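You operate a simulated robot arm through the tools that you are given. There is no shell and no other tool. Be economical: measure what you need, move in short steps, check, and stop when the job is done.

Carry out the task below with a simulated robot arm. There is one attempt and no reset: what you move stays moved.

TASK
Take the brown packing block on the top of the tray table and put it away on the top of the packing block table. Then count the black blocks on the top of the small grey stand, then put as many of the grey fuses from the top of the small grey stand on the top of the check bench. The order counts.

The check looks at the end state, three seconds after you hand in, the way a careful person would. Anything else that was tipped, shoved, dropped, spilled or broken makes it a failure.

THE ROBOT
A 6-joint arm with a two-finger parallel gripper on a trunk, on a base that drives. Base frame: it is fixed to the floor where the robot stands at the start and does not move with it; the origin is under the middle of the robot, x ahead of it, y to its left, z up; the surface under the hand at the start is at about z = 84. Lengths are in cm, angles in rad, forces in N, time in s.
Its first joint turns from -2.897 to 2.897 rad. Places, roughly: black block [300, -675, 75]; grey fuse [325, -675, 75]; top of the check bench [140, -230, 90]; top of the packing block table [930, -760, 80]. Payload 3.91 kg.
The tool frame sits at the grasp point between the pads (the TCP): z along the fingers, y along the line on which they close. The tips reach 3 cm beyond it. The gripper opens to 11 cm. The fingers are 2 cm wide and 1 cm thick; the gripper's body (4.8 by 11.2 cm) begins 5.5 cm behind the TCP.
Orientation is that of the tool frame in the base frame, as a unit quaternion [x, y, z, w]. With the fingers straight down and closing along the base's y, the tool's x points along the base's -x, its y along +y and its z along -z.

THE INTERFACE
- The arm moves only by the tool play_rows. Its argument "deltas" is text: rows parted by semicolons, each of 7 numbers parted by spaces: the shift along the tool's x, y, z in cm, then the turn, a rotation vector about the tool's x, y, z in rad, then the opening, from 0 (shut) to 1 (fully open). In form: x y z wx wy wz jaw; .... A call has 1 to 8 rows; each row shifts and turns the commanded pose from where the row before left it, along the tool's axes as they then stand. Each row takes 0.2 s and may step no farther than 5 cm and 0.15 rad from the row before; otherwise, or with a gripper value out of range, the whole call is refused. A pose out of reach is approached as far as the arm can. The call stops where the force on the tool passes 40 N (or 10 N more than at its start, if that is more) or the arm is blocked; 0.2 s more then pass. Each finger travels about 15.3 cm/s and halts on what it meets, pressing with about 22 N; the grip force reading is that of the motor and also rises with nothing between the fingers. The clock runs only during rows and for 0.2 s after the last one: add rows that do not move to give the fingers time. The reply holds the time, the measured pose of the TCP, the force on the tool along the base axes, the opening and the grip force, in the units named above and with some noise, with the torque about the TCP (base axes, N m) and any sound that the robot's microphone picked up.
- Cameras (640 x 400 px; columns grow to the right, rows downward): "scene" is now at [20.76, 22.78, 135.01]; the picture's right is [-0.07, -1.00, 0.00], its down [-0.75, 0.05, -0.66] and it looks along [0.66, -0.05, -0.75] (base axes); focal length 290 px, centre (320, 200). "wrist" rides on the gripper at [7.2, 1.7, -10.3] in the tool frame; the picture's right is [-0.23, 0.97, 0.00], its down [-0.76, -0.18, -0.62] and it looks along [-0.61, -0.14, 0.78] (tool axes); focal length 222 px, centre (320, 200). There is no depth. A picture from a camera that has moved, and an enlarged one, comes with that camera's place and axes in the base frame and with its lens.
- get_image(camera): a new picture of that camera. It takes no simulated time.
- steer(legs): drives the robot by 1 to 6 legs, each [ahead, turn to the left] in cm and rad, along the robot's own axes; the way and the turn of a leg run together, so that a leg with both is an arc; at most 150 cm and 3.142 rad a leg. The arm and the cameras ride along, it lands a little off, and it stops where it bumps. It gives what a move gives.
- turn_head(pan, tilt): turns the head with the scene camera to pan (to the left, within 2.094 rad either way) and tilt (down, from -0.506 to 1.204), counted from straight ahead of the robot. It gives what a move gives.
- zoom(camera, box): a new picture of the part [left, top, right, bottom] of that camera's present view, enlarged. It takes no simulated time.
- close_job(): hands the job in; it is judged then, once.

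Work in short steps. Places have to be worked out from the pictures, the camera data and where the tool is seen: move nearer, look again, correct. Check each grasp and each placing, and mend what went wrong. You have 165 turns and 108 pictures in all, those below and enlarged ones among them. Open the gripper and draw the arm clear of the work before you hand the job in, unless the task says otherwise; then end with one line.

The tools are called as name(argument=value, ...) on one line, values as JSON. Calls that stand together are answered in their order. play_rows: Moves the arm, as the interface text tells. Its arguments: {"type":"object","properties":{"deltas":{"type":"string"}},"required":["deltas"]} The other tools are called the same way: steer (legs) drives the base; turn_head (pan, tilt) turns the head that bears the scene camera; get_image (camera) takes a picture; zoom (camera, box) takes an enlarged picture of a part of a camera's view; close_job () hands the job in.

At the start:

```text
t: 0.0
position: [50.71, 22.49, 108.84]
ee_rot: [0.0, 1.0, 0.001, 0.0]
contact_force: [0.1, -0.4, -0.2]
wrist_torque: [0.0, 0.01, 0.02]
width: 10.99
gripper_force: 0.1
robot x, y, heading: [0.2, -0.07, -0.001]
head pan, tilt: [-0.07, 0.853]
```

scene: 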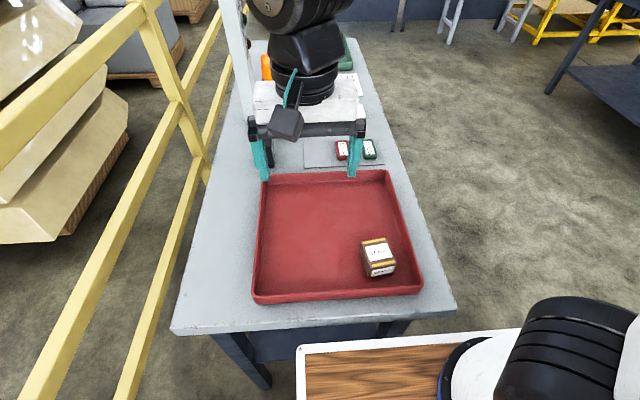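
wrist: 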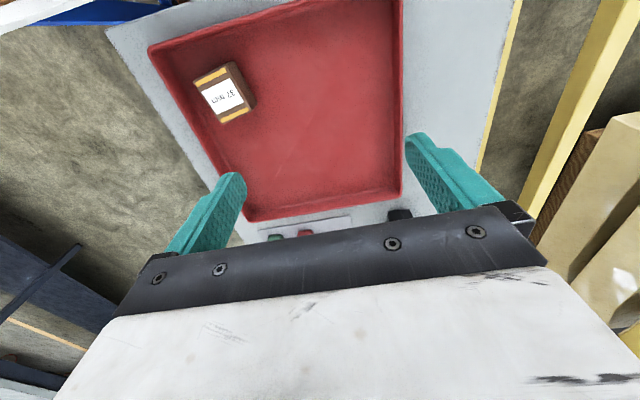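

The brown block appears in the red tray at roughly [48, 10, 87]. I zoom in from both cameras to measure it better.

zoom(camera="scene", box=[338, 223, 418, 293])

zoom(camera="wrist", box=[170, 40, 290, 140])

```text
5.71 times, centred on (378, 258) of scene
camera zoom: at [20.76, 22.78, 135.01], right [-0.07, -1.0, 0.0], down [-0.75, 0.05, -0.66], along [0.66, -0.05, -0.75], focal length 1656 px, centre (-11, -131)
```

zoom: 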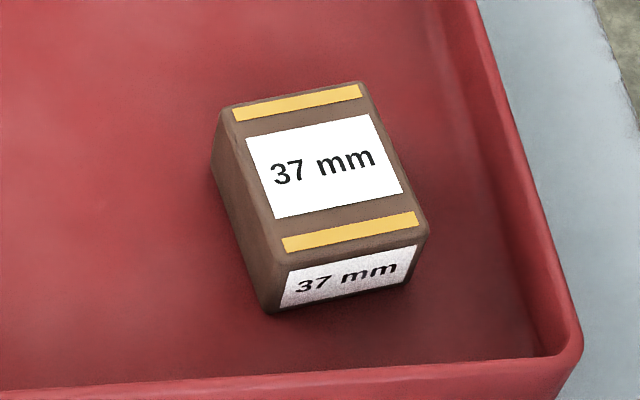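

```text
4.00 times, centred on (230, 90) of wrist
camera zoom: at [43.57, 24.19, 119.03], right [0.23, 0.97, 0.0], down [0.76, -0.18, 0.62], along [0.61, -0.14, -0.78], focal length 888 px, centre (680, 640)
```

zoom: 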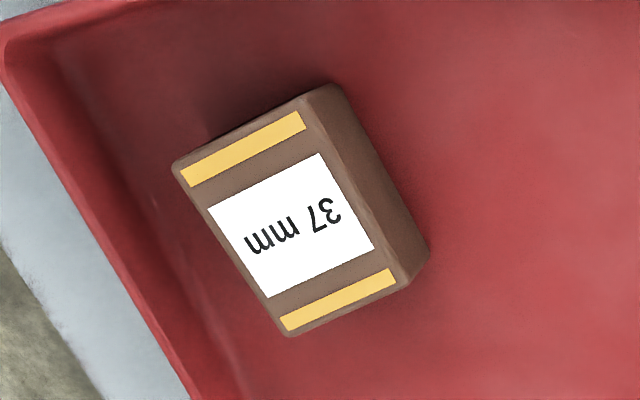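

Block top ≈ [48, 10.4, 88.5], about 4.9 wide × 6 long, long axis turned ≈ +0.14 rad. It's too near (needs ≥56 cm), so I must back up; first I look to the sides and behind.

turn_head(pan=-2.09, tilt=0.35)

get_image(camera="scene")

turn_head(pan=2.09, tilt=0.5)

get_image(camera="scene")

turn_head(pan=-1.0, tilt=0.25)

get_image(camera="scene")

```text
t: 1.9
position: [50.71, 22.49, 108.76]
ee_rot: [0.0, 1.0, 0.0, 0.0]
contact_force: [0.4, -0.4, 0.1]
wrist_torque: [-0.01, 0.02, 0.02]
width: 11.01
gripper_force: 0.1
robot x, y, heading: [-0.09, -0.06, 0.005]
head pan, tilt: [-2.089, 0.351]
```

```text
103 pictures are left
camera scene: at [8.37, 15.23, 139.4], right [-0.87, 0.49, 0.0], down [0.17, 0.3, -0.94], along [-0.46, -0.82, -0.34], focal length 290 px, centre (320, 200)
```

scene: 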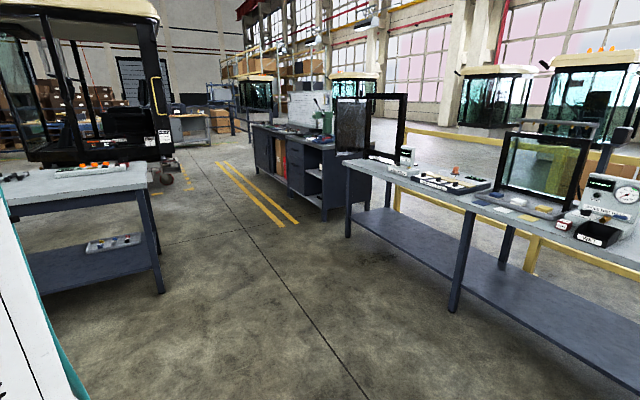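

```text
t: 5.3
position: [50.65, 22.63, 108.68]
ee_rot: [0.001, 1.0, 0.0, 0.0]
contact_force: [-0.1, -0.2, -0.2]
wrist_torque: [0.01, 0.01, -0.05]
width: 11.02
gripper_force: 0.1
robot x, y, heading: [-0.03, 0.45, 0.001]
head pan, tilt: [2.089, 0.499]
```

```text
102 pictures are left
camera scene: at [8.48, 31.23, 138.04], right [0.87, 0.5, 0.0], down [0.24, -0.42, -0.88], along [-0.43, 0.76, -0.48], focal length 290 px, centre (320, 200)
```

scene: 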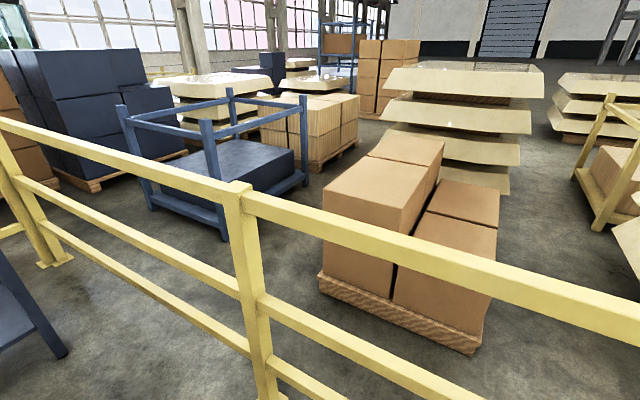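

```text
t: 8.0
position: [50.76, 22.44, 108.8]
ee_rot: [0.001, 1.0, 0.0, 0.0]
contact_force: [-0.5, -0.4, 0.3]
wrist_torque: [0.04, -0.03, 0.01]
width: 11.03
gripper_force: 0.0
robot x, y, heading: [0.13, -0.0, 0.0]
head pan, tilt: [-1.0, 0.25]
```

```text
101 pictures are left
camera scene: at [18.03, 15.47, 140.35], right [-0.84, -0.54, 0.0], down [-0.13, 0.21, -0.97], along [0.52, -0.82, -0.25], focal length 290 px, centre (320, 200)
```

scene: 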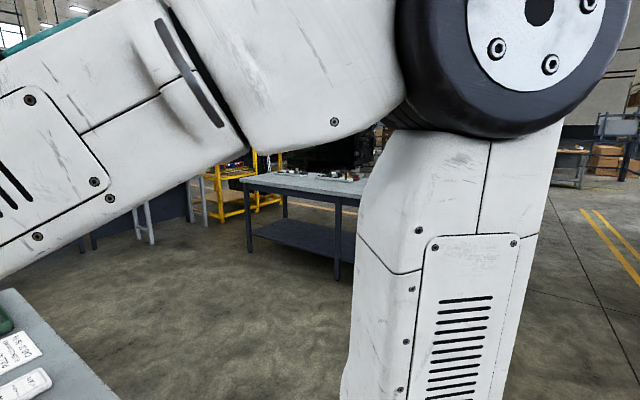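

Behind is clear for a metre. I back up 22 cm and look at the tray again.

steer(legs=[[-22, 0]])

turn_head(pan=-0.2, tilt=0.75)

get_image(camera="scene")

```text
t: 9.7
position: [28.71, 22.46, 108.79]
ee_rot: [0.002, 1.0, 0.0, 0.0]
contact_force: [0.4, 0.1, 0.6]
wrist_torque: [0.01, 0.04, -0.01]
width: 10.97
gripper_force: 0.1
robot x, y, heading: [-22.22, -0.1, 0.001]
head pan, tilt: [-1.0, 0.25]
```

```text
t: 10.8
position: [28.63, 22.43, 108.67]
ee_rot: [0.001, 1.0, 0.001, 0.001]
contact_force: [-0.1, 0.1, 1.2]
wrist_torque: [0.03, -0.01, -0.02]
width: 10.99
gripper_force: 0.0
robot x, y, heading: [-22.13, 0.35, 0.0]
head pan, tilt: [-0.201, 0.75]
```

```text
100 pictures are left
camera scene: at [-0.9, 21.65, 135.84], right [-0.2, -0.98, 0.0], down [-0.67, 0.14, -0.73], along [0.72, -0.15, -0.68], focal length 290 px, centre (320, 200)
```

scene: 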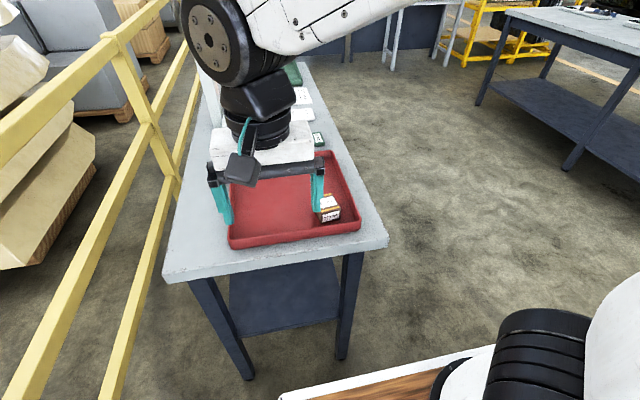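

I move above the block at the current height and turn the wrist by −0.14 about the tool z.

play_rows(deltas="-3.9 -2.4 0 0 0 0 1; -3.9 -2.4 0 0 0 0 1; -3.9 -2.4 0 0 0 0 1; -3.9 -2.4 0 0 0 0 1; -3.7 -2.4 0 0 0 0 1; 0 0 4 0 0 -0.14 1; 0 0 0 0 0 0 1")

get_image(camera="wrist")

```text
t: 12.4
position: [48.0, 10.31, 104.69]
ee_rot: [-0.07, 0.998, 0.001, 0.0]
contact_force: [-0.6, 0.0, 0.3]
wrist_torque: [0.05, -0.02, 0.0]
width: 11.0
gripper_force: 0.0
robot x, y, heading: [-21.87, -0.1, -0.005]
head pan, tilt: [-0.201, 0.75]
```

```text
99 pictures are left
camera wrist: at [40.72, 11.01, 114.99], right [0.09, 1.0, 0.0], down [0.78, -0.07, 0.62], along [0.62, -0.06, -0.78], focal length 222 px, centre (320, 200)
```

wrist: 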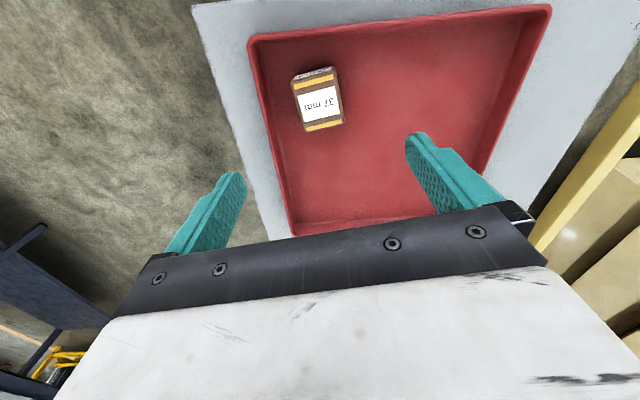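

Estimate now [47.9, 10.35] with top at 88.5, matching the tool. I narrow the jaws to clear the tray wall and descend to z≈89.

play_rows(deltas="0 0 0 0 0 0 0.78; 0 0 4 0 0 0 0.78; 0 0 4 0 0 0 0.78; 0 0 3.5 0 0 0 0.78; 0 0 2 0 0 0 0.78; 0 0 1.8 0 0 0 0.78; 0 0 0 0 0 0 0.78")

get_image(camera="wrist")

zoom(camera="scene", box=[260, 130, 400, 250])

```text
t: 14.0
position: [47.89, 10.37, 89.32]
ee_rot: [-0.068, 0.998, 0.0, 0.0]
contact_force: [0.0, -0.1, 0.0]
wrist_torque: [-0.01, 0.02, 0.03]
width: 8.6
gripper_force: 0.0
robot x, y, heading: [-21.77, -0.22, -0.0]
head pan, tilt: [-0.201, 0.75]
```

```text
98 pictures are left
camera wrist: at [40.65, 11.04, 99.64], right [0.09, 1.0, 0.0], down [0.78, -0.07, 0.62], along [0.62, -0.06, -0.78], focal length 222 px, centre (320, 200)
```

wrist: 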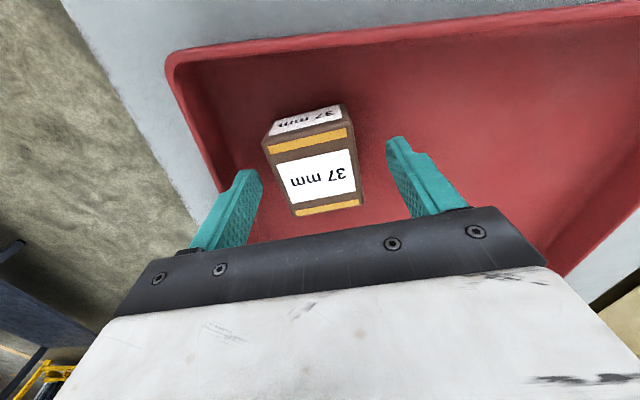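

```text
3.33 times, centred on (330, 190) of scene
camera zoom: at [-0.9, 21.66, 135.84], right [-0.2, -0.98, 0.0], down [-0.67, 0.14, -0.73], along [0.72, -0.15, -0.68], focal length 966 px, centre (287, 233)
```

zoom: 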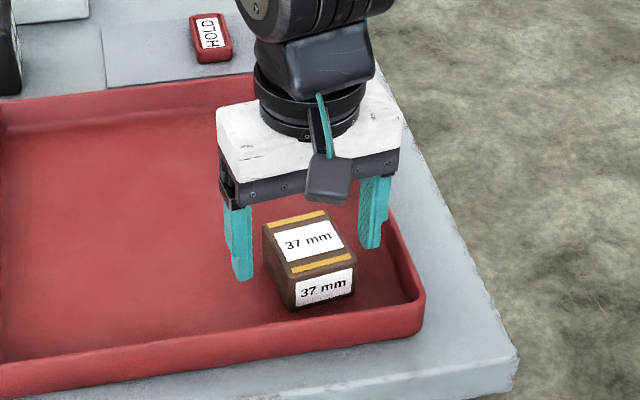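

Everything agrees: block centre ≈ [47.8, 10.3]. I lower 0.9 cm and close.

play_rows(deltas="0 0 0.9 0 0 0 0.78; 0 0 0 0 0 0 0.4; 0 0 0 0 0 0 0.3; 0 0 0 0 0 0 0.2; 0 0 0 0 0 0 0.2")

get_image(camera="wrist")

```text
t: 15.2
position: [47.91, 10.46, 88.62]
ee_rot: [-0.069, 0.998, 0.0, 0.0]
contact_force: [-0.6, 1.1, 2.5]
wrist_torque: [0.12, -0.01, 0.01]
width: 5.16
gripper_force: 21.7
robot x, y, heading: [-22.25, 0.1, -0.0]
head pan, tilt: [-0.201, 0.75]
```

```text
96 pictures are left
camera wrist: at [40.68, 11.06, 98.8], right [0.09, 1.0, 0.0], down [0.78, -0.07, 0.62], along [0.62, -0.06, -0.78], focal length 222 px, centre (320, 200)
```

wrist: 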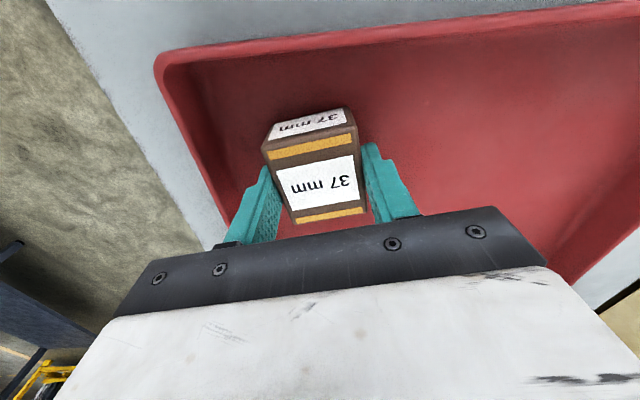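

Gripped at 5.2 cm with 22 N. I lift it straight up.

play_rows(deltas="0 0 -2 0 0 0 0.2; 0 0 -4 0 0 0 0.2; 0 0 -4.5 0 0 0 0.2; 0 0 -4.5 0 0 0 0.2; 0 0 -4.5 0 0 0 0.2; 0 0 -4.5 0 0 0 0.2; 0 0 0 0 0 0 0.2")

get_image(camera="wrist")

```text
t: 16.8
position: [47.94, 10.51, 112.44]
ee_rot: [-0.069, 0.998, 0.0, 0.0]
contact_force: [0.7, -0.4, -0.3]
wrist_torque: [-0.03, -0.02, -0.02]
width: 5.15
gripper_force: 22.4
robot x, y, heading: [-21.95, -0.02, -0.004]
head pan, tilt: [-0.201, 0.75]
```

```text
95 pictures are left
camera wrist: at [40.72, 11.09, 122.77], right [0.09, 1.0, 0.0], down [0.78, -0.07, 0.62], along [0.62, -0.06, -0.78], focal length 222 px, centre (320, 200)
```

wrist: 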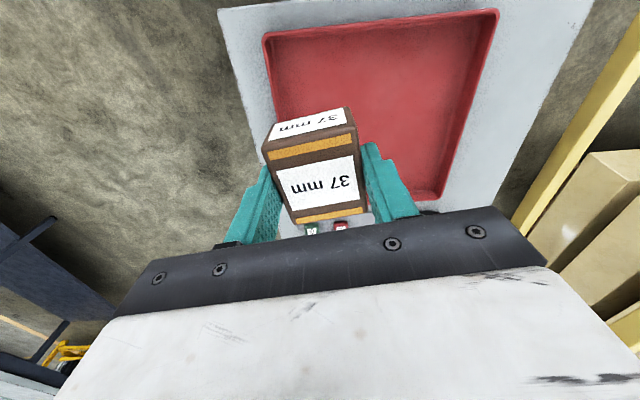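

Block held firmly. Now I turn right in place (open floor there) to survey the route toward the stand and the packing table.

steer(legs=[[-15, 0], [0, -1.57]])

turn_head(pan=0.75, tilt=0.2)

get_image(camera="scene")

turn_head(pan=-0.1, tilt=0.2)

get_image(camera="scene")

```text
t: 22.0
position: [-27.31, -70.05, 112.43]
ee_rot: [0.66, 0.751, 0.0, 0.0]
contact_force: [-0.8, -0.4, -1.8]
wrist_torque: [0.0, 0.01, 0.02]
width: 5.15
gripper_force: 21.8
robot x, y, heading: [-36.71, -0.35, -1.578]
head pan, tilt: [-0.201, 0.75]
```

```text
t: 23.2
position: [-27.31, -70.11, 112.44]
ee_rot: [0.66, 0.751, 0.0, 0.0]
contact_force: [-1.0, -0.7, -1.4]
wrist_torque: [-0.03, -0.01, 0.02]
width: 5.16
gripper_force: 22.1
robot x, y, heading: [-37.09, -0.01, -1.582]
head pan, tilt: [0.75, 0.201]
```

```text
94 pictures are left
camera scene: at [-7.44, -20.29, 140.8], right [-0.74, -0.67, 0.0], down [-0.13, 0.15, -0.98], along [0.66, -0.72, -0.2], focal length 290 px, centre (320, 200)
```

scene: 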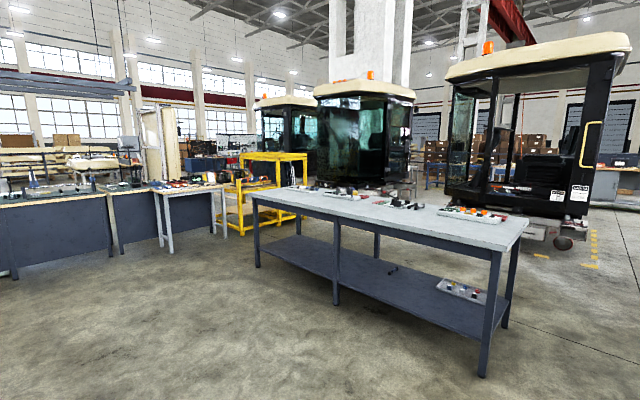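

```text
t: 24.4
position: [-27.47, -69.97, 112.53]
ee_rot: [0.661, 0.751, 0.0, 0.001]
contact_force: [0.5, 0.2, -0.9]
wrist_torque: [0.03, -0.01, 0.03]
width: 5.17
gripper_force: 22.8
robot x, y, heading: [-36.94, 0.23, -1.582]
head pan, tilt: [-0.099, 0.201]
```

```text
93 pictures are left
camera scene: at [-14.74, -22.66, 140.8], right [-0.99, 0.11, 0.0], down [0.02, 0.2, -0.98], along [-0.11, -0.97, -0.2], focal length 290 px, centre (320, 200)
```

scene: 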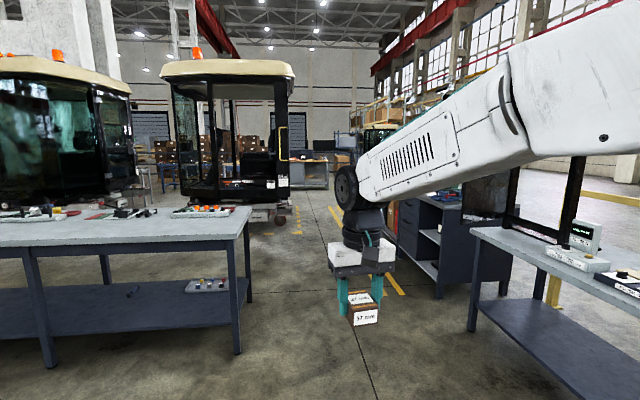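

The check bench spans about x 20–260, y −200 to −260; the aisle at x −145…17 is clear. I drive down the aisle with a slight shift right.

steer(legs=[[60, -0.2], [60, 0.2], [140, 0]])

turn_head(pan=0.9, tilt=0.2)

get_image(camera="scene")

turn_head(pan=0.1, tilt=0.2)

get_image(camera="scene")

```text
t: 37.3
position: [-41.91, -327.98, 112.55]
ee_rot: [0.658, 0.753, 0.001, 0.0]
contact_force: [-0.1, -0.1, -1.4]
wrist_torque: [-0.03, -0.02, 0.01]
width: 5.18
gripper_force: 22.2
robot x, y, heading: [-52.16, -258.49, -1.571]
head pan, tilt: [-0.099, 0.201]
```

```text
t: 38.6
position: [-41.92, -328.11, 112.4]
ee_rot: [0.658, 0.753, 0.001, 0.0]
contact_force: [-0.9, -0.2, -1.2]
wrist_torque: [0.01, -0.02, -0.03]
width: 5.17
gripper_force: 22.0
robot x, y, heading: [-51.79, -258.04, -1.577]
head pan, tilt: [0.901, 0.201]
```

```text
92 pictures are left
camera scene: at [-21.29, -277.2, 140.8], right [-0.63, -0.78, 0.0], down [-0.16, 0.12, -0.98], along [0.76, -0.61, -0.2], focal length 290 px, centre (320, 200)
```

scene: 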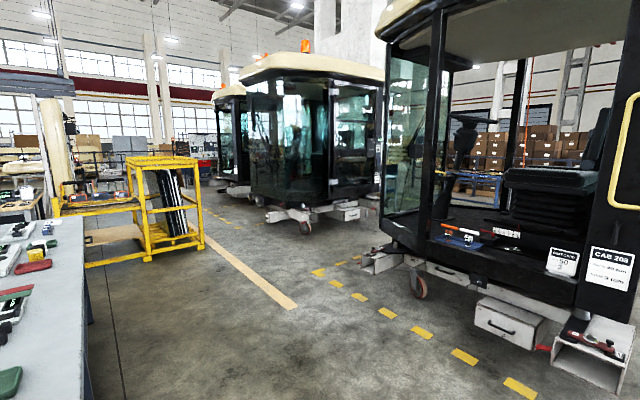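

```text
t: 39.7
position: [-41.89, -328.01, 112.34]
ee_rot: [0.657, 0.753, 0.001, 0.0]
contact_force: [-0.6, 0.0, -0.6]
wrist_torque: [-0.02, -0.02, 0.01]
width: 5.16
gripper_force: 22.0
robot x, y, heading: [-52.03, -258.02, -1.576]
head pan, tilt: [0.099, 0.201]
```

```text
91 pictures are left
camera scene: at [-27.67, -280.64, 140.8], right [-1.0, -0.09, 0.0], down [-0.02, 0.2, -0.98], along [0.09, -0.98, -0.2], focal length 290 px, centre (320, 200)
```

scene: 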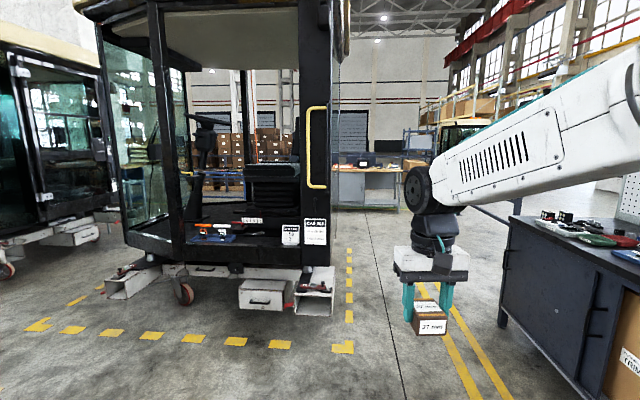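

A corridor runs east between the bench/yellow rack (y > −385) and the cabs (y < −460). I drive forward 105, turn left to face east, then go on to about x=100 and look.

steer(legs=[[107, 0], [0, 1.57], [80, -0.2], [80, 0.2]])

turn_head(pan=-0.85, tilt=0.25)

get_image(camera="scene")

turn_head(pan=0.1, tilt=0.25)

get_image(camera="scene")

```text
t: 56.9
position: [177.53, -373.23, 112.43]
ee_rot: [-0.065, 0.998, 0.0, 0.0]
contact_force: [-0.6, -0.3, -1.2]
wrist_torque: [0.02, -0.02, -0.03]
width: 5.14
gripper_force: 21.7
robot x, y, heading: [107.23, -382.95, -0.011]
head pan, tilt: [0.099, 0.201]
```

```text
t: 58.1
position: [177.65, -373.01, 112.49]
ee_rot: [-0.065, 0.998, -0.001, 0.0]
contact_force: [1.0, -0.2, -1.1]
wrist_torque: [-0.03, 0.02, -0.02]
width: 5.16
gripper_force: 22.3
robot x, y, heading: [107.28, -382.79, -0.007]
head pan, tilt: [-0.85, 0.25]
```

```text
90 pictures are left
camera scene: at [126.77, -366.88, 140.35], right [-0.76, -0.65, 0.0], down [-0.16, 0.19, -0.97], along [0.63, -0.73, -0.25], focal length 290 px, centre (320, 200)
```

scene: 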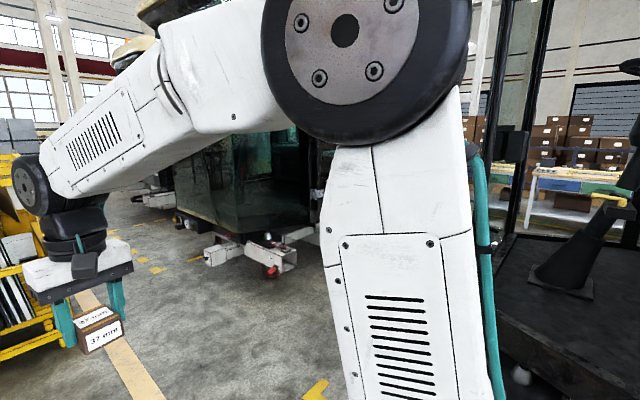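

```text
t: 59.4
position: [177.64, -373.01, 112.42]
ee_rot: [-0.065, 0.998, 0.0, -0.001]
contact_force: [-0.2, 0.4, -2.0]
wrist_torque: [0.0, 0.0, 0.01]
width: 5.16
gripper_force: 21.9
robot x, y, heading: [107.3, -382.8, -0.008]
head pan, tilt: [0.099, 0.25]
```

```text
89 pictures are left
camera scene: at [129.96, -358.98, 140.35], right [0.09, -1.0, 0.0], down [-0.25, -0.02, -0.97], along [0.97, 0.09, -0.25], focal length 290 px, centre (320, 200)
```

scene: 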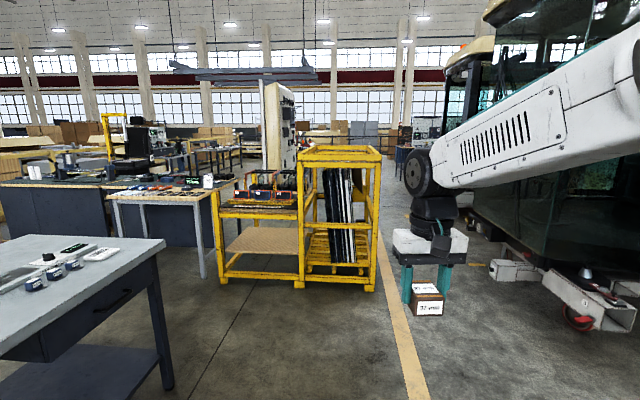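

Corridor between rack (y≈−385) and cab 2 (y≈−515) — I take an S-bend to about (254, −437) and look ahead and right for the stand.

steer(legs=[[80, -0.7], [80, 0.7]])

turn_head(pan=-1.8, tilt=0.3)

get_image(camera="scene")

turn_head(pan=-0.05, tilt=0.25)

get_image(camera="scene")

```text
t: 67.5
position: [323.85, -427.64, 112.31]
ee_rot: [-0.065, 0.998, -0.001, 0.0]
contact_force: [0.7, -0.1, -1.6]
wrist_torque: [0.01, -0.01, -0.01]
width: 5.18
gripper_force: 22.3
robot x, y, heading: [253.86, -437.5, -0.012]
head pan, tilt: [0.099, 0.25]
```

```text
t: 69.4
position: [323.84, -427.69, 112.47]
ee_rot: [-0.065, 0.998, 0.0, 0.0]
contact_force: [0.1, 0.8, -1.2]
wrist_torque: [0.02, 0.02, 0.01]
width: 5.16
gripper_force: 21.9
robot x, y, heading: [253.44, -437.29, -0.013]
head pan, tilt: [-1.799, 0.3]
```

```text
88 pictures are left
camera scene: at [264.79, -423.38, 139.88], right [-0.97, 0.24, 0.0], down [0.07, 0.29, -0.96], along [-0.23, -0.93, -0.3], focal length 290 px, centre (320, 200)
```

scene: 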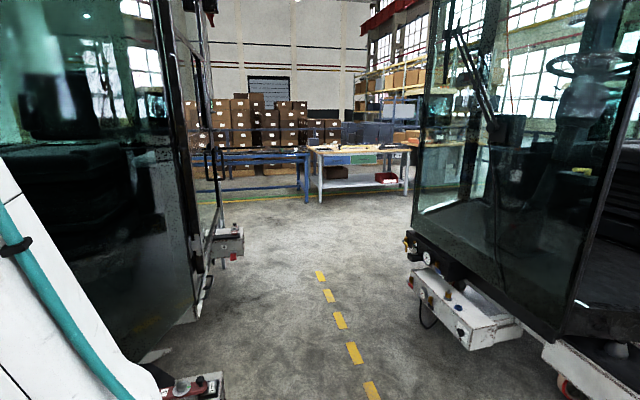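

```text
t: 71.1
position: [323.81, -427.67, 112.38]
ee_rot: [-0.066, 0.998, 0.0, 0.0]
contact_force: [-0.1, 0.2, -0.8]
wrist_torque: [-0.05, 0.04, 0.01]
width: 5.2
gripper_force: 22.3
robot x, y, heading: [253.81, -437.28, -0.012]
head pan, tilt: [-0.051, 0.25]
```

```text
87 pictures are left
camera scene: at [276.34, -414.91, 140.35], right [-0.06, -1.0, 0.0], down [-0.25, 0.02, -0.97], along [0.97, -0.06, -0.25], focal length 290 px, centre (320, 200)
```

scene: 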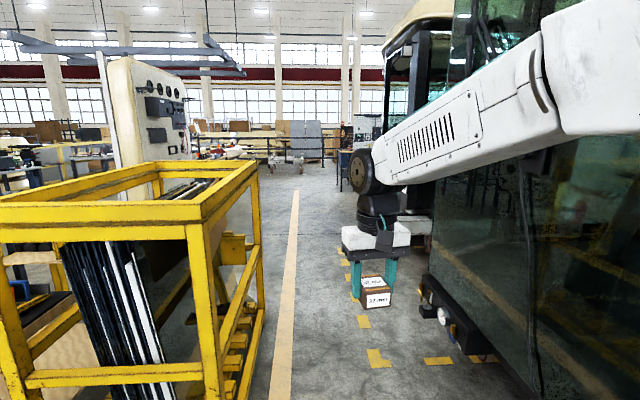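

The stand should appear near column ~195–210 between the cabs; I zoom there after turning the head back.

turn_head(pan=-1.7, tilt=0.3)

zoom(camera="scene", box=[140, 100, 360, 300])

```text
t: 72.8
position: [323.82, -427.62, 112.5]
ee_rot: [-0.065, 0.998, -0.001, 0.0]
contact_force: [-1.3, 0.2, -0.8]
wrist_torque: [0.01, 0.0, 0.0]
width: 5.18
gripper_force: 22.2
robot x, y, heading: [253.94, -437.27, -0.014]
head pan, tilt: [-1.7, 0.3]
```

```text
2.00 times, centred on (250, 200) of scene
camera zoom: at [265.71, -423.56, 139.88], right [-0.99, 0.14, 0.0], down [0.04, 0.29, -0.96], along [-0.13, -0.95, -0.3], focal length 580 px, centre (460, 200)
```

zoom: 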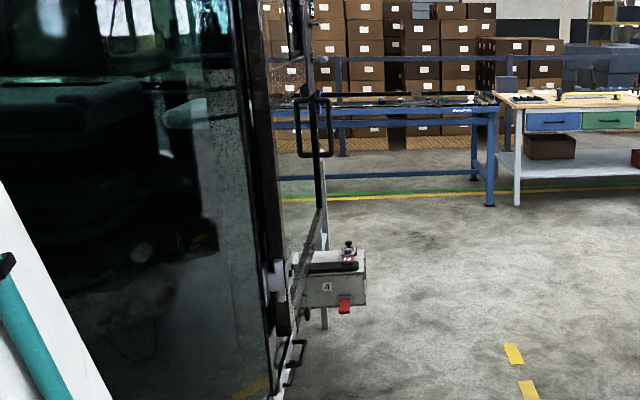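

The stand is evidently behind cab 2's open door; I'll view it on return. Block first: I continue east along y≈−437.

steer(legs=[[140, 0.013], [110, 0]])

turn_head(pan=0.0, tilt=0.25)

get_image(camera="scene")

```text
t: 84.9
position: [571.19, -429.87, 112.41]
ee_rot: [-0.065, 0.998, 0.0, -0.001]
contact_force: [0.9, 0.3, -0.8]
wrist_torque: [0.01, -0.03, 0.0]
width: 5.17
gripper_force: 21.7
robot x, y, heading: [501.61, -439.79, -0.011]
head pan, tilt: [-1.7, 0.3]
```

```text
t: 86.7
position: [571.23, -429.85, 112.37]
ee_rot: [-0.065, 0.998, -0.001, 0.0]
contact_force: [0.2, -0.1, -1.0]
wrist_torque: [0.01, 0.0, -0.01]
width: 5.18
gripper_force: 21.6
robot x, y, heading: [501.33, -439.7, -0.009]
head pan, tilt: [0.0, 0.25]
```

```text
85 pictures are left
camera scene: at [523.67, -416.73, 140.35], right [-0.01, -1.0, 0.0], down [-0.25, 0.0, -0.97], along [0.97, -0.01, -0.25], focal length 290 px, centre (320, 200)
```

scene: 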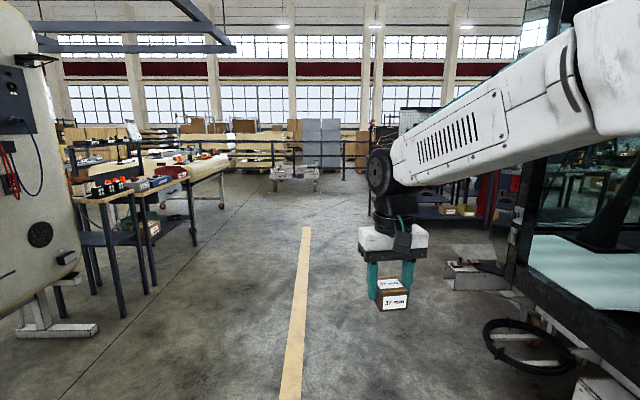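

Way ahead is clear; I drive 210 cm further and look right.

steer(legs=[[110, 0.01], [110, 0]])

turn_head(pan=-0.4, tilt=0.25)

get_image(camera="scene")

turn_head(pan=-1.5, tilt=0.25)

get_image(camera="scene")

```text
t: 97.5
position: [790.57, -428.53, 112.39]
ee_rot: [-0.075, 0.997, 0.0, 0.0]
contact_force: [0.6, 0.8, -0.8]
wrist_torque: [-0.01, -0.01, 0.02]
width: 5.17
gripper_force: 22.6
robot x, y, heading: [720.98, -439.61, 0.009]
head pan, tilt: [0.0, 0.25]
```

```text
t: 98.4
position: [790.51, -428.64, 112.44]
ee_rot: [-0.075, 0.997, 0.0, 0.0]
contact_force: [-0.4, -0.1, -1.3]
wrist_torque: [0.0, -0.02, 0.01]
width: 5.18
gripper_force: 21.8
robot x, y, heading: [721.18, -439.88, 0.012]
head pan, tilt: [-0.4, 0.25]
```

```text
84 pictures are left
camera scene: at [742.11, -419.94, 140.35], right [-0.38, -0.92, 0.0], down [-0.23, 0.09, -0.97], along [0.9, -0.37, -0.25], focal length 290 px, centre (320, 200)
```

scene: 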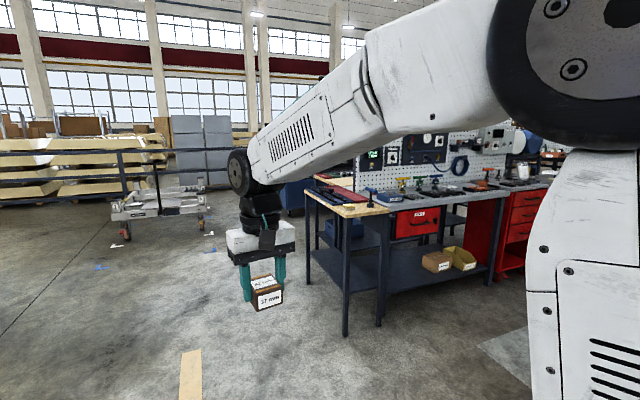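

```text
t: 99.7
position: [790.52, -428.61, 112.38]
ee_rot: [-0.075, 0.997, 0.0, 0.0]
contact_force: [-0.1, 0.8, -1.3]
wrist_torque: [-0.02, -0.01, -0.01]
width: 5.15
gripper_force: 22.1
robot x, y, heading: [720.61, -439.44, 0.007]
head pan, tilt: [-1.499, 0.25]
```

```text
83 pictures are left
camera scene: at [734.22, -425.68, 140.35], right [-1.0, -0.08, 0.0], down [-0.02, 0.25, -0.97], along [0.08, -0.97, -0.25], focal length 290 px, centre (320, 200)
```

scene: 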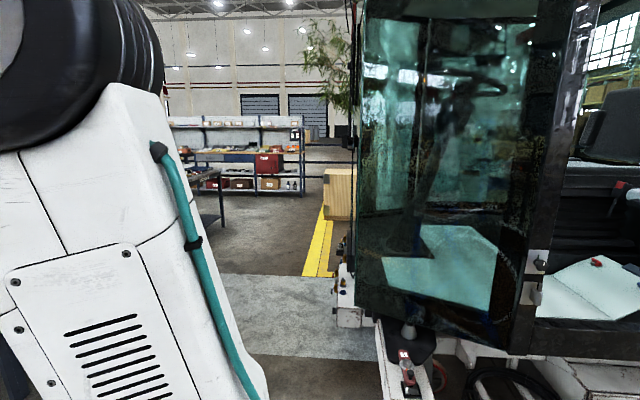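

A corridor (x≈745–890) runs south between cab 3 and the benches; the packing table should be on its east side near y −760. I go to x≈810, turn right and advance 130.

steer(legs=[[88, 0], [0, -1.575], [130, 0]])

turn_head(pan=0.5, tilt=0.35)

get_image(camera="scene")

```text
t: 114.3
position: [819.5, -640.37, 112.43]
ee_rot: [0.657, 0.754, 0.0, 0.0]
contact_force: [0.2, 0.0, -1.9]
wrist_torque: [-0.02, 0.03, 0.01]
width: 5.14
gripper_force: 22.1
robot x, y, heading: [809.0, -570.27, -1.571]
head pan, tilt: [-1.499, 0.25]
```

```text
t: 116.3
position: [819.42, -640.28, 112.41]
ee_rot: [0.657, 0.754, 0.0, 0.0]
contact_force: [0.2, -0.2, -0.9]
wrist_torque: [0.01, 0.01, 0.03]
width: 5.18
gripper_force: 21.9
robot x, y, heading: [809.16, -570.26, -1.574]
head pan, tilt: [0.499, 0.351]
```

```text
82 pictures are left
camera scene: at [836.87, -591.78, 139.4], right [-0.88, -0.47, 0.0], down [-0.16, 0.3, -0.94], along [0.44, -0.83, -0.34], focal length 290 px, centre (320, 200)
```

scene: 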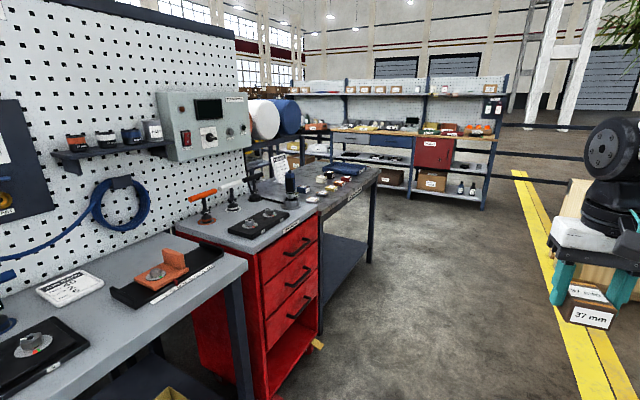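

The dark table past the red drawers (≈[915, −769]) is the packing block table. I drive 100 more to y≈−670 and look at its top.

steer(legs=[[100, 0]])

turn_head(pan=0.75, tilt=0.5)

get_image(camera="scene")

```text
t: 121.5
position: [819.23, -740.93, 112.35]
ee_rot: [0.656, 0.755, 0.0, 0.001]
contact_force: [0.3, 0.1, -1.0]
wrist_torque: [0.01, 0.0, -0.01]
width: 5.2
gripper_force: 21.9
robot x, y, heading: [808.48, -670.99, -1.571]
head pan, tilt: [0.499, 0.351]
```

```text
t: 122.3
position: [819.21, -740.82, 112.4]
ee_rot: [0.655, 0.755, -0.001, 0.0]
contact_force: [-0.4, -0.5, -0.8]
wrist_torque: [0.02, 0.0, -0.03]
width: 5.18
gripper_force: 22.4
robot x, y, heading: [808.48, -670.92, -1.572]
head pan, tilt: [0.75, 0.499]
```

```text
81 pictures are left
camera scene: at [838.25, -690.91, 138.04], right [-0.73, -0.68, 0.0], down [-0.33, 0.35, -0.88], along [0.6, -0.64, -0.48], focal length 290 px, centre (320, 200)
```

scene: 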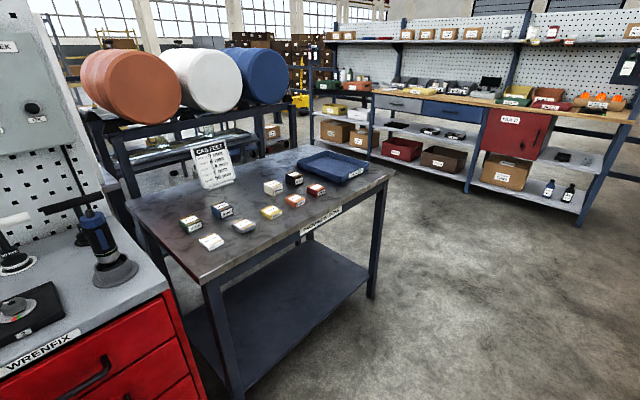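

I zoom on the table top and its edge label to confirm it and find a free spot.

zoom(camera="scene", box=[120, 120, 420, 300])

```text
2.13 times, centred on (270, 210) of scene
camera zoom: at [838.25, -690.91, 138.04], right [-0.73, -0.68, 0.0], down [-0.33, 0.35, -0.88], along [0.6, -0.64, -0.48], focal length 618 px, centre (427, 179)
```

zoom: 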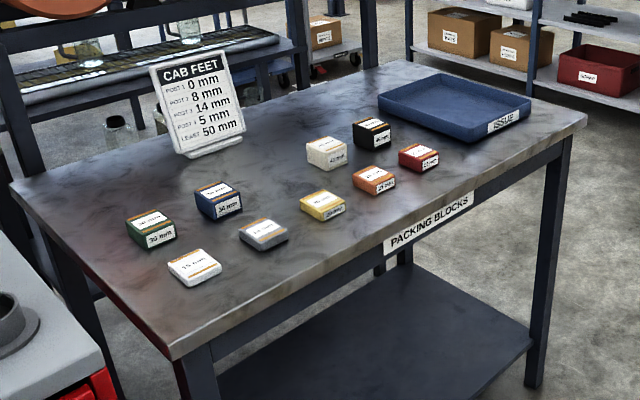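

It's labelled PACKING BLOCKS, with an empty slot in the back row at ≈[929, −747]. I drive to y≈−747, turn to face the table and close in to x≈846.

steer(legs=[[76, 0], [0, 1.571], [36, 0]])

turn_head(pan=-0.15, tilt=0.75)

get_image(camera="scene")

get_image(camera="wrist")

```text
t: 132.1
position: [914.48, -735.64, 112.46]
ee_rot: [-0.075, 0.997, 0.001, 0.0]
contact_force: [-0.6, -0.2, -0.3]
wrist_torque: [-0.01, 0.0, 0.0]
width: 5.16
gripper_force: 22.0
robot x, y, heading: [844.52, -746.65, 0.009]
head pan, tilt: [0.75, 0.499]
```

```text
t: 133.3
position: [914.52, -735.59, 112.51]
ee_rot: [-0.075, 0.997, -0.001, 0.001]
contact_force: [0.9, 0.0, -1.0]
wrist_torque: [0.01, 0.02, -0.04]
width: 5.17
gripper_force: 21.8
robot x, y, heading: [844.61, -747.06, 0.007]
head pan, tilt: [-0.15, 0.75]
```

```text
79 pictures are left
camera scene: at [865.63, -724.59, 135.84], right [-0.14, -0.99, 0.0], down [-0.68, 0.1, -0.73], along [0.72, -0.1, -0.68], focal length 290 px, centre (320, 200)
```

scene: 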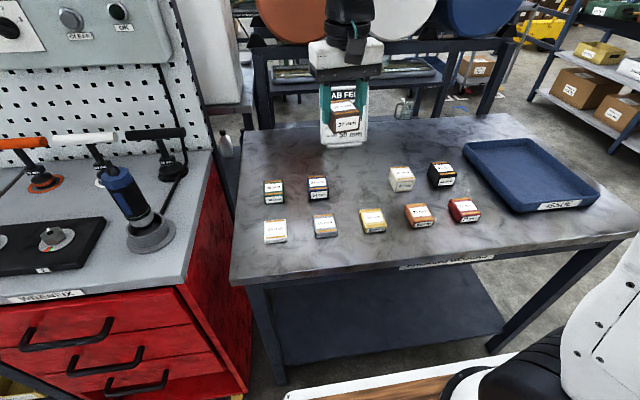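

```text
78 pictures are left
camera wrist: at [907.22, -734.99, 122.72], right [0.08, 1.0, 0.0], down [0.78, -0.06, 0.62], along [0.62, -0.05, -0.78], focal length 222 px, centre (320, 200)
```

wrist: 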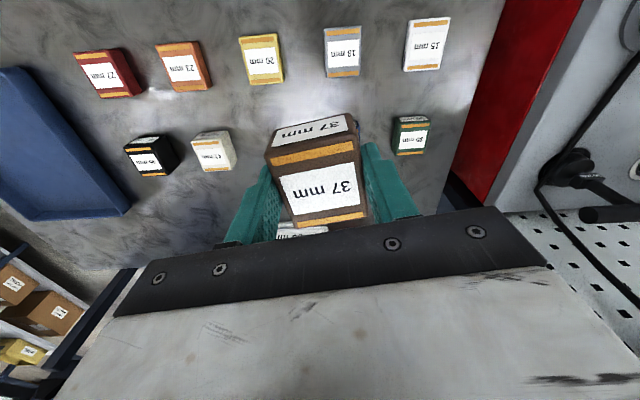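

Refined slot centre ≈ [927, −745]; neighbours at y −732.5 and −757.5. I straighten the wrist and move above the slot, descending partway.

play_rows(deltas="0 0 0 0 0 0.144 0.2; -4.1 -2.4 0 0 0 0 0.2; -4.1 -2.4 0 0 0 0 0.2; -4.1 -2.4 0 0 0 0 0.2; 0 -2.2 4 0 0 0 0.2; 0 0 5 0 0 0 0.2; 0 0 5 0 0 0 0.2; 0 0 5 0 0 0 0.2")

get_image(camera="scene")

get_image(camera="wrist")

```text
t: 135.1
position: [926.78, -744.89, 93.34]
ee_rot: [-0.001, 1.0, 0.0, 0.001]
contact_force: [-0.7, 0.2, -1.1]
wrist_torque: [0.0, -0.06, 0.02]
width: 5.15
gripper_force: 21.4
robot x, y, heading: [844.71, -747.02, 0.008]
head pan, tilt: [-0.15, 0.75]
```

```text
77 pictures are left
camera scene: at [865.59, -724.6, 135.85], right [-0.14, -0.99, 0.0], down [-0.67, 0.1, -0.73], along [0.72, -0.1, -0.68], focal length 290 px, centre (320, 200)
```

scene: 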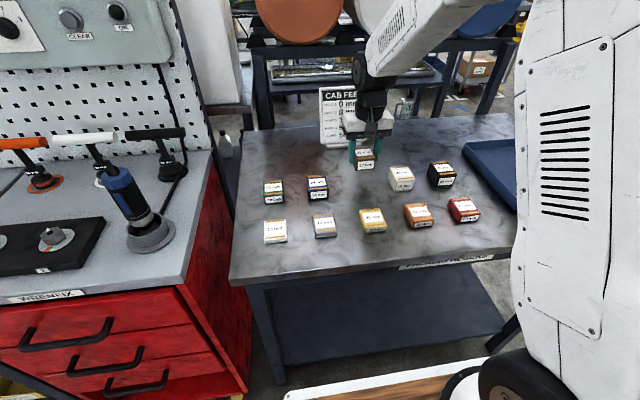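

```text
76 pictures are left
camera wrist: at [919.78, -743.21, 103.66], right [0.22, 0.98, 0.0], down [0.76, -0.17, 0.62], along [0.61, -0.14, -0.78], focal length 222 px, centre (320, 200)
```

wrist: 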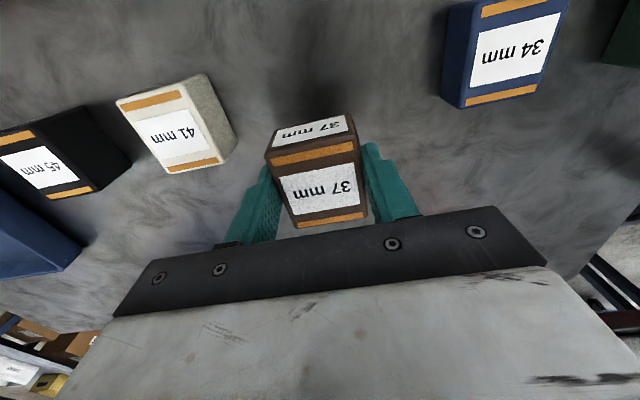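

The slot fits perfectly (30, 34, [37], 41, 45 mm). I descend 7 cm, then slower.

play_rows(deltas="0 0 4 0 0 0 0.2; 0 0 3 0 0 0 0.2; 0 0 0.5 0 0 0 0.2; 0 0 0.5 0 0 0 0.2; 0 0 0 0 0 0 0.2")

get_image(camera="wrist")

zoom(camera="scene", box=[290, 130, 450, 230])

```text
t: 135.8
position: [927.12, -744.78, 86.88]
ee_rot: [-0.002, 1.0, 0.0, 0.005]
contact_force: [-10.6, -0.3, 22.1]
wrist_torque: [-0.66, 0.61, -0.31]
width: 5.17
gripper_force: 22.4
robot x, y, heading: [844.98, -746.93, 0.008]
head pan, tilt: [-0.15, 0.75]
stopped in row 3: the force on the tool passed its limit at 80 N (the readings are from after the stop); the commanded pose is now the measured one
```

```text
75 pictures are left
camera wrist: at [919.94, -743.19, 97.22], right [0.22, 0.98, 0.0], down [0.76, -0.17, 0.63], along [0.62, -0.14, -0.78], focal length 222 px, centre (320, 200)
```

wrist: 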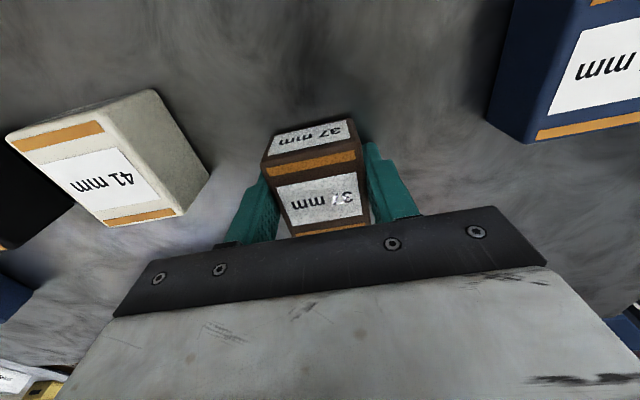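

```text
4.00 times, centred on (370, 180) of scene
camera zoom: at [865.53, -724.6, 135.86], right [-0.14, -0.99, 0.0], down [-0.67, 0.1, -0.73], along [0.72, -0.1, -0.68], focal length 1159 px, centre (120, 280)
```

zoom: 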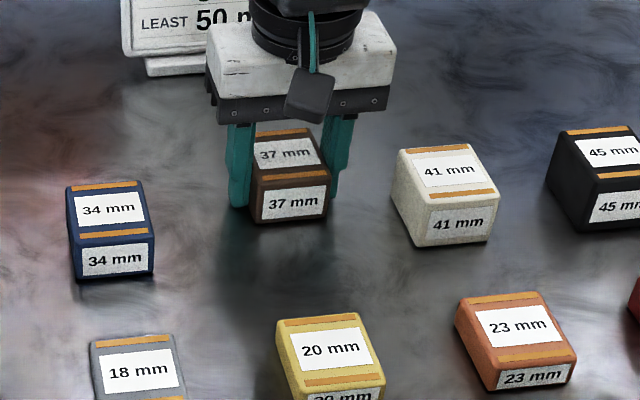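

Contact with the table, which is higher than I judged (top ≈83.3), so the row is really at x≈922.6. I lift 1.5, shift to the row line, and look.

play_rows(deltas="0 0 -1.5 0 0 0 0.2; 4.2 1.1 0 0 0 0 0.2; 0 0 0 0 0 0 0.2")

zoom(camera="scene", box=[290, 130, 450, 230])

```text
t: 136.6
position: [923.06, -743.66, 88.35]
ee_rot: [-0.002, 1.0, 0.001, 0.004]
contact_force: [0.7, 0.0, -1.1]
wrist_torque: [-0.02, 0.02, -0.01]
width: 5.14
gripper_force: 22.2
robot x, y, heading: [844.92, -746.5, 0.007]
head pan, tilt: [-0.15, 0.75]
```

```text
4.00 times, centred on (370, 180) of scene
camera zoom: at [865.64, -724.6, 135.84], right [-0.14, -0.99, 0.0], down [-0.68, 0.1, -0.73], along [0.72, -0.1, -0.68], focal length 1159 px, centre (120, 280)
```

zoom: 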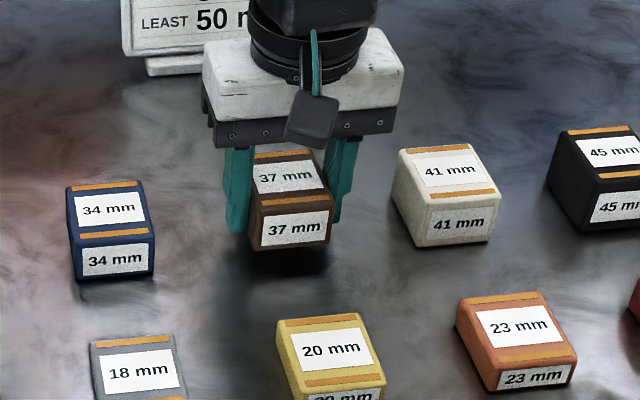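

It's aligned with the row. I lower in small steps until light contact.

play_rows(deltas="0 0 0.5 0 0 0 0.2; 0 0 0.4 0 0 0 0.2; 0 0 0.2 0 0 0 0.2; 0 0 0.15 0 0 0 0.2; 0 0 0 0 0 0 0.2")

```text
t: 137.8
position: [923.01, -743.69, 87.06]
ee_rot: [-0.003, 1.0, 0.0, 0.004]
contact_force: [-0.2, -0.2, -1.3]
wrist_torque: [0.0, -0.03, -0.05]
width: 5.18
gripper_force: 21.6
robot x, y, heading: [844.75, -746.76, 0.005]
head pan, tilt: [-0.15, 0.75]
```

No contact yet at 87.06; I continue in 0.15 cm steps.

play_rows(deltas="0 0 0.15 0 0 0 0.2; 0 0 0.15 0 0 0 0.2; 0 0 0 0 0 0 0.2")

zoom(camera="scene", box=[290, 130, 450, 230])

```text
t: 138.6
position: [923.01, -743.68, 87.1]
ee_rot: [-0.003, 1.0, 0.0, 0.006]
contact_force: [-6.8, -0.6, 37.0]
wrist_torque: [-0.55, 0.6, -0.12]
width: 5.16
gripper_force: 21.5
robot x, y, heading: [844.53, -746.47, 0.007]
head pan, tilt: [-0.15, 0.75]
```

```text
4.00 times, centred on (370, 180) of scene
camera zoom: at [865.47, -724.6, 135.87], right [-0.14, -0.99, 0.0], down [-0.67, 0.1, -0.73], along [0.72, -0.1, -0.68], focal length 1159 px, centre (120, 280)
```

zoom: 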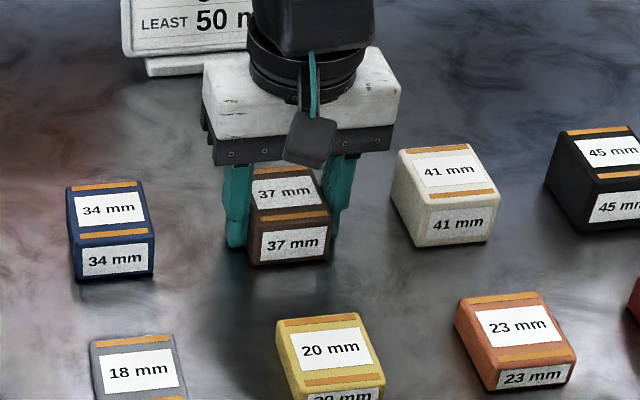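

On the table. I relieve the press by 0.15 cm, open the jaws part way, then rise.

play_rows(deltas="0 0 -0.15 0 0 0 0.2; 0 0 0 0 0 0 0.6; 0 0 0 0 0 0 0.75; 0 0 0 0 0 0 0.75; 0 0 -2 0 0 0 0.75; 0 0 -4 0 0 0 0.75; 0 0 -5 0 0 0 0.75; 0 0 -5 0 0 0 0.75")

zoom(camera="scene", box=[230, 130, 490, 270])

```text
t: 140.4
position: [922.85, -743.86, 102.74]
ee_rot: [-0.002, 1.0, 0.001, 0.003]
contact_force: [-0.3, -0.2, -1.0]
wrist_torque: [0.02, 0.05, 0.05]
width: 8.26
gripper_force: 0.1
robot x, y, heading: [844.36, -746.72, 0.004]
head pan, tilt: [-0.15, 0.75]
```

```text
2.46 times, centred on (360, 200) of scene
camera zoom: at [865.67, -724.59, 135.83], right [-0.14, -0.99, 0.0], down [-0.68, 0.1, -0.73], along [0.72, -0.1, -0.68], focal length 713 px, centre (222, 200)
```

zoom: 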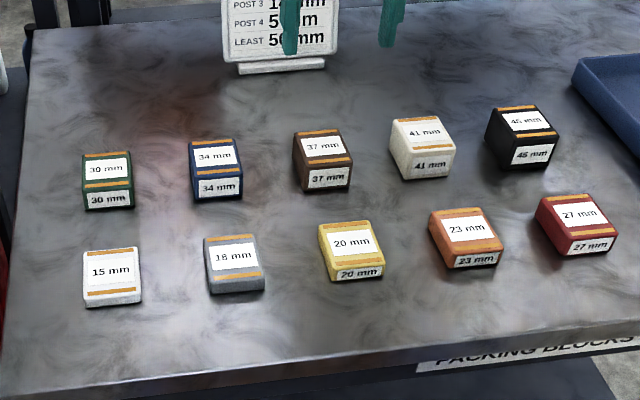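

The 37 mm block sits upright in its slot. I raise and retract the arm for driving.

play_rows(deltas="0 0 -5 0 0 0 0.75; 0 0 -5 0 0 0 0.75; 5 0 0 0 0 0 0.75; 5 0 0 0 0 0 0.75; 0 0 0 0 0 0 0.75")

steer(legs=[[-36, 0], [0, 1.566], [150, 0], [150, 0]])

```text
t: 141.6
position: [912.79, -743.79, 112.86]
ee_rot: [-0.003, 1.0, 0.0, 0.004]
contact_force: [-0.1, 0.0, 0.3]
wrist_torque: [-0.01, 0.01, 0.03]
width: 8.25
gripper_force: 0.0
robot x, y, heading: [844.63, -746.51, 0.008]
head pan, tilt: [-0.15, 0.75]
```

```text
t: 161.8
position: [806.92, -380.51, 112.76]
ee_rot: [-0.705, 0.709, 0.003, 0.003]
contact_force: [-0.4, -0.1, 0.2]
wrist_torque: [0.04, 0.04, -0.01]
width: 8.27
gripper_force: 0.1
robot x, y, heading: [809.4, -448.75, 1.568]
head pan, tilt: [-0.15, 0.75]
```

I turn west and drive back along the corridor, stopping once to check position.

steer(legs=[[0, 1.572], [150, 0], [150, 0]])

```text
t: 180.1
position: [440.1, -451.04, 112.74]
ee_rot: [1.0, 0.001, -0.004, 0.0]
contact_force: [0.3, 0.1, -0.4]
wrist_torque: [0.02, 0.01, 0.0]
width: 8.27
gripper_force: 0.0
robot x, y, heading: [508.29, -448.26, -3.141]
head pan, tilt: [-0.15, 0.75]
```

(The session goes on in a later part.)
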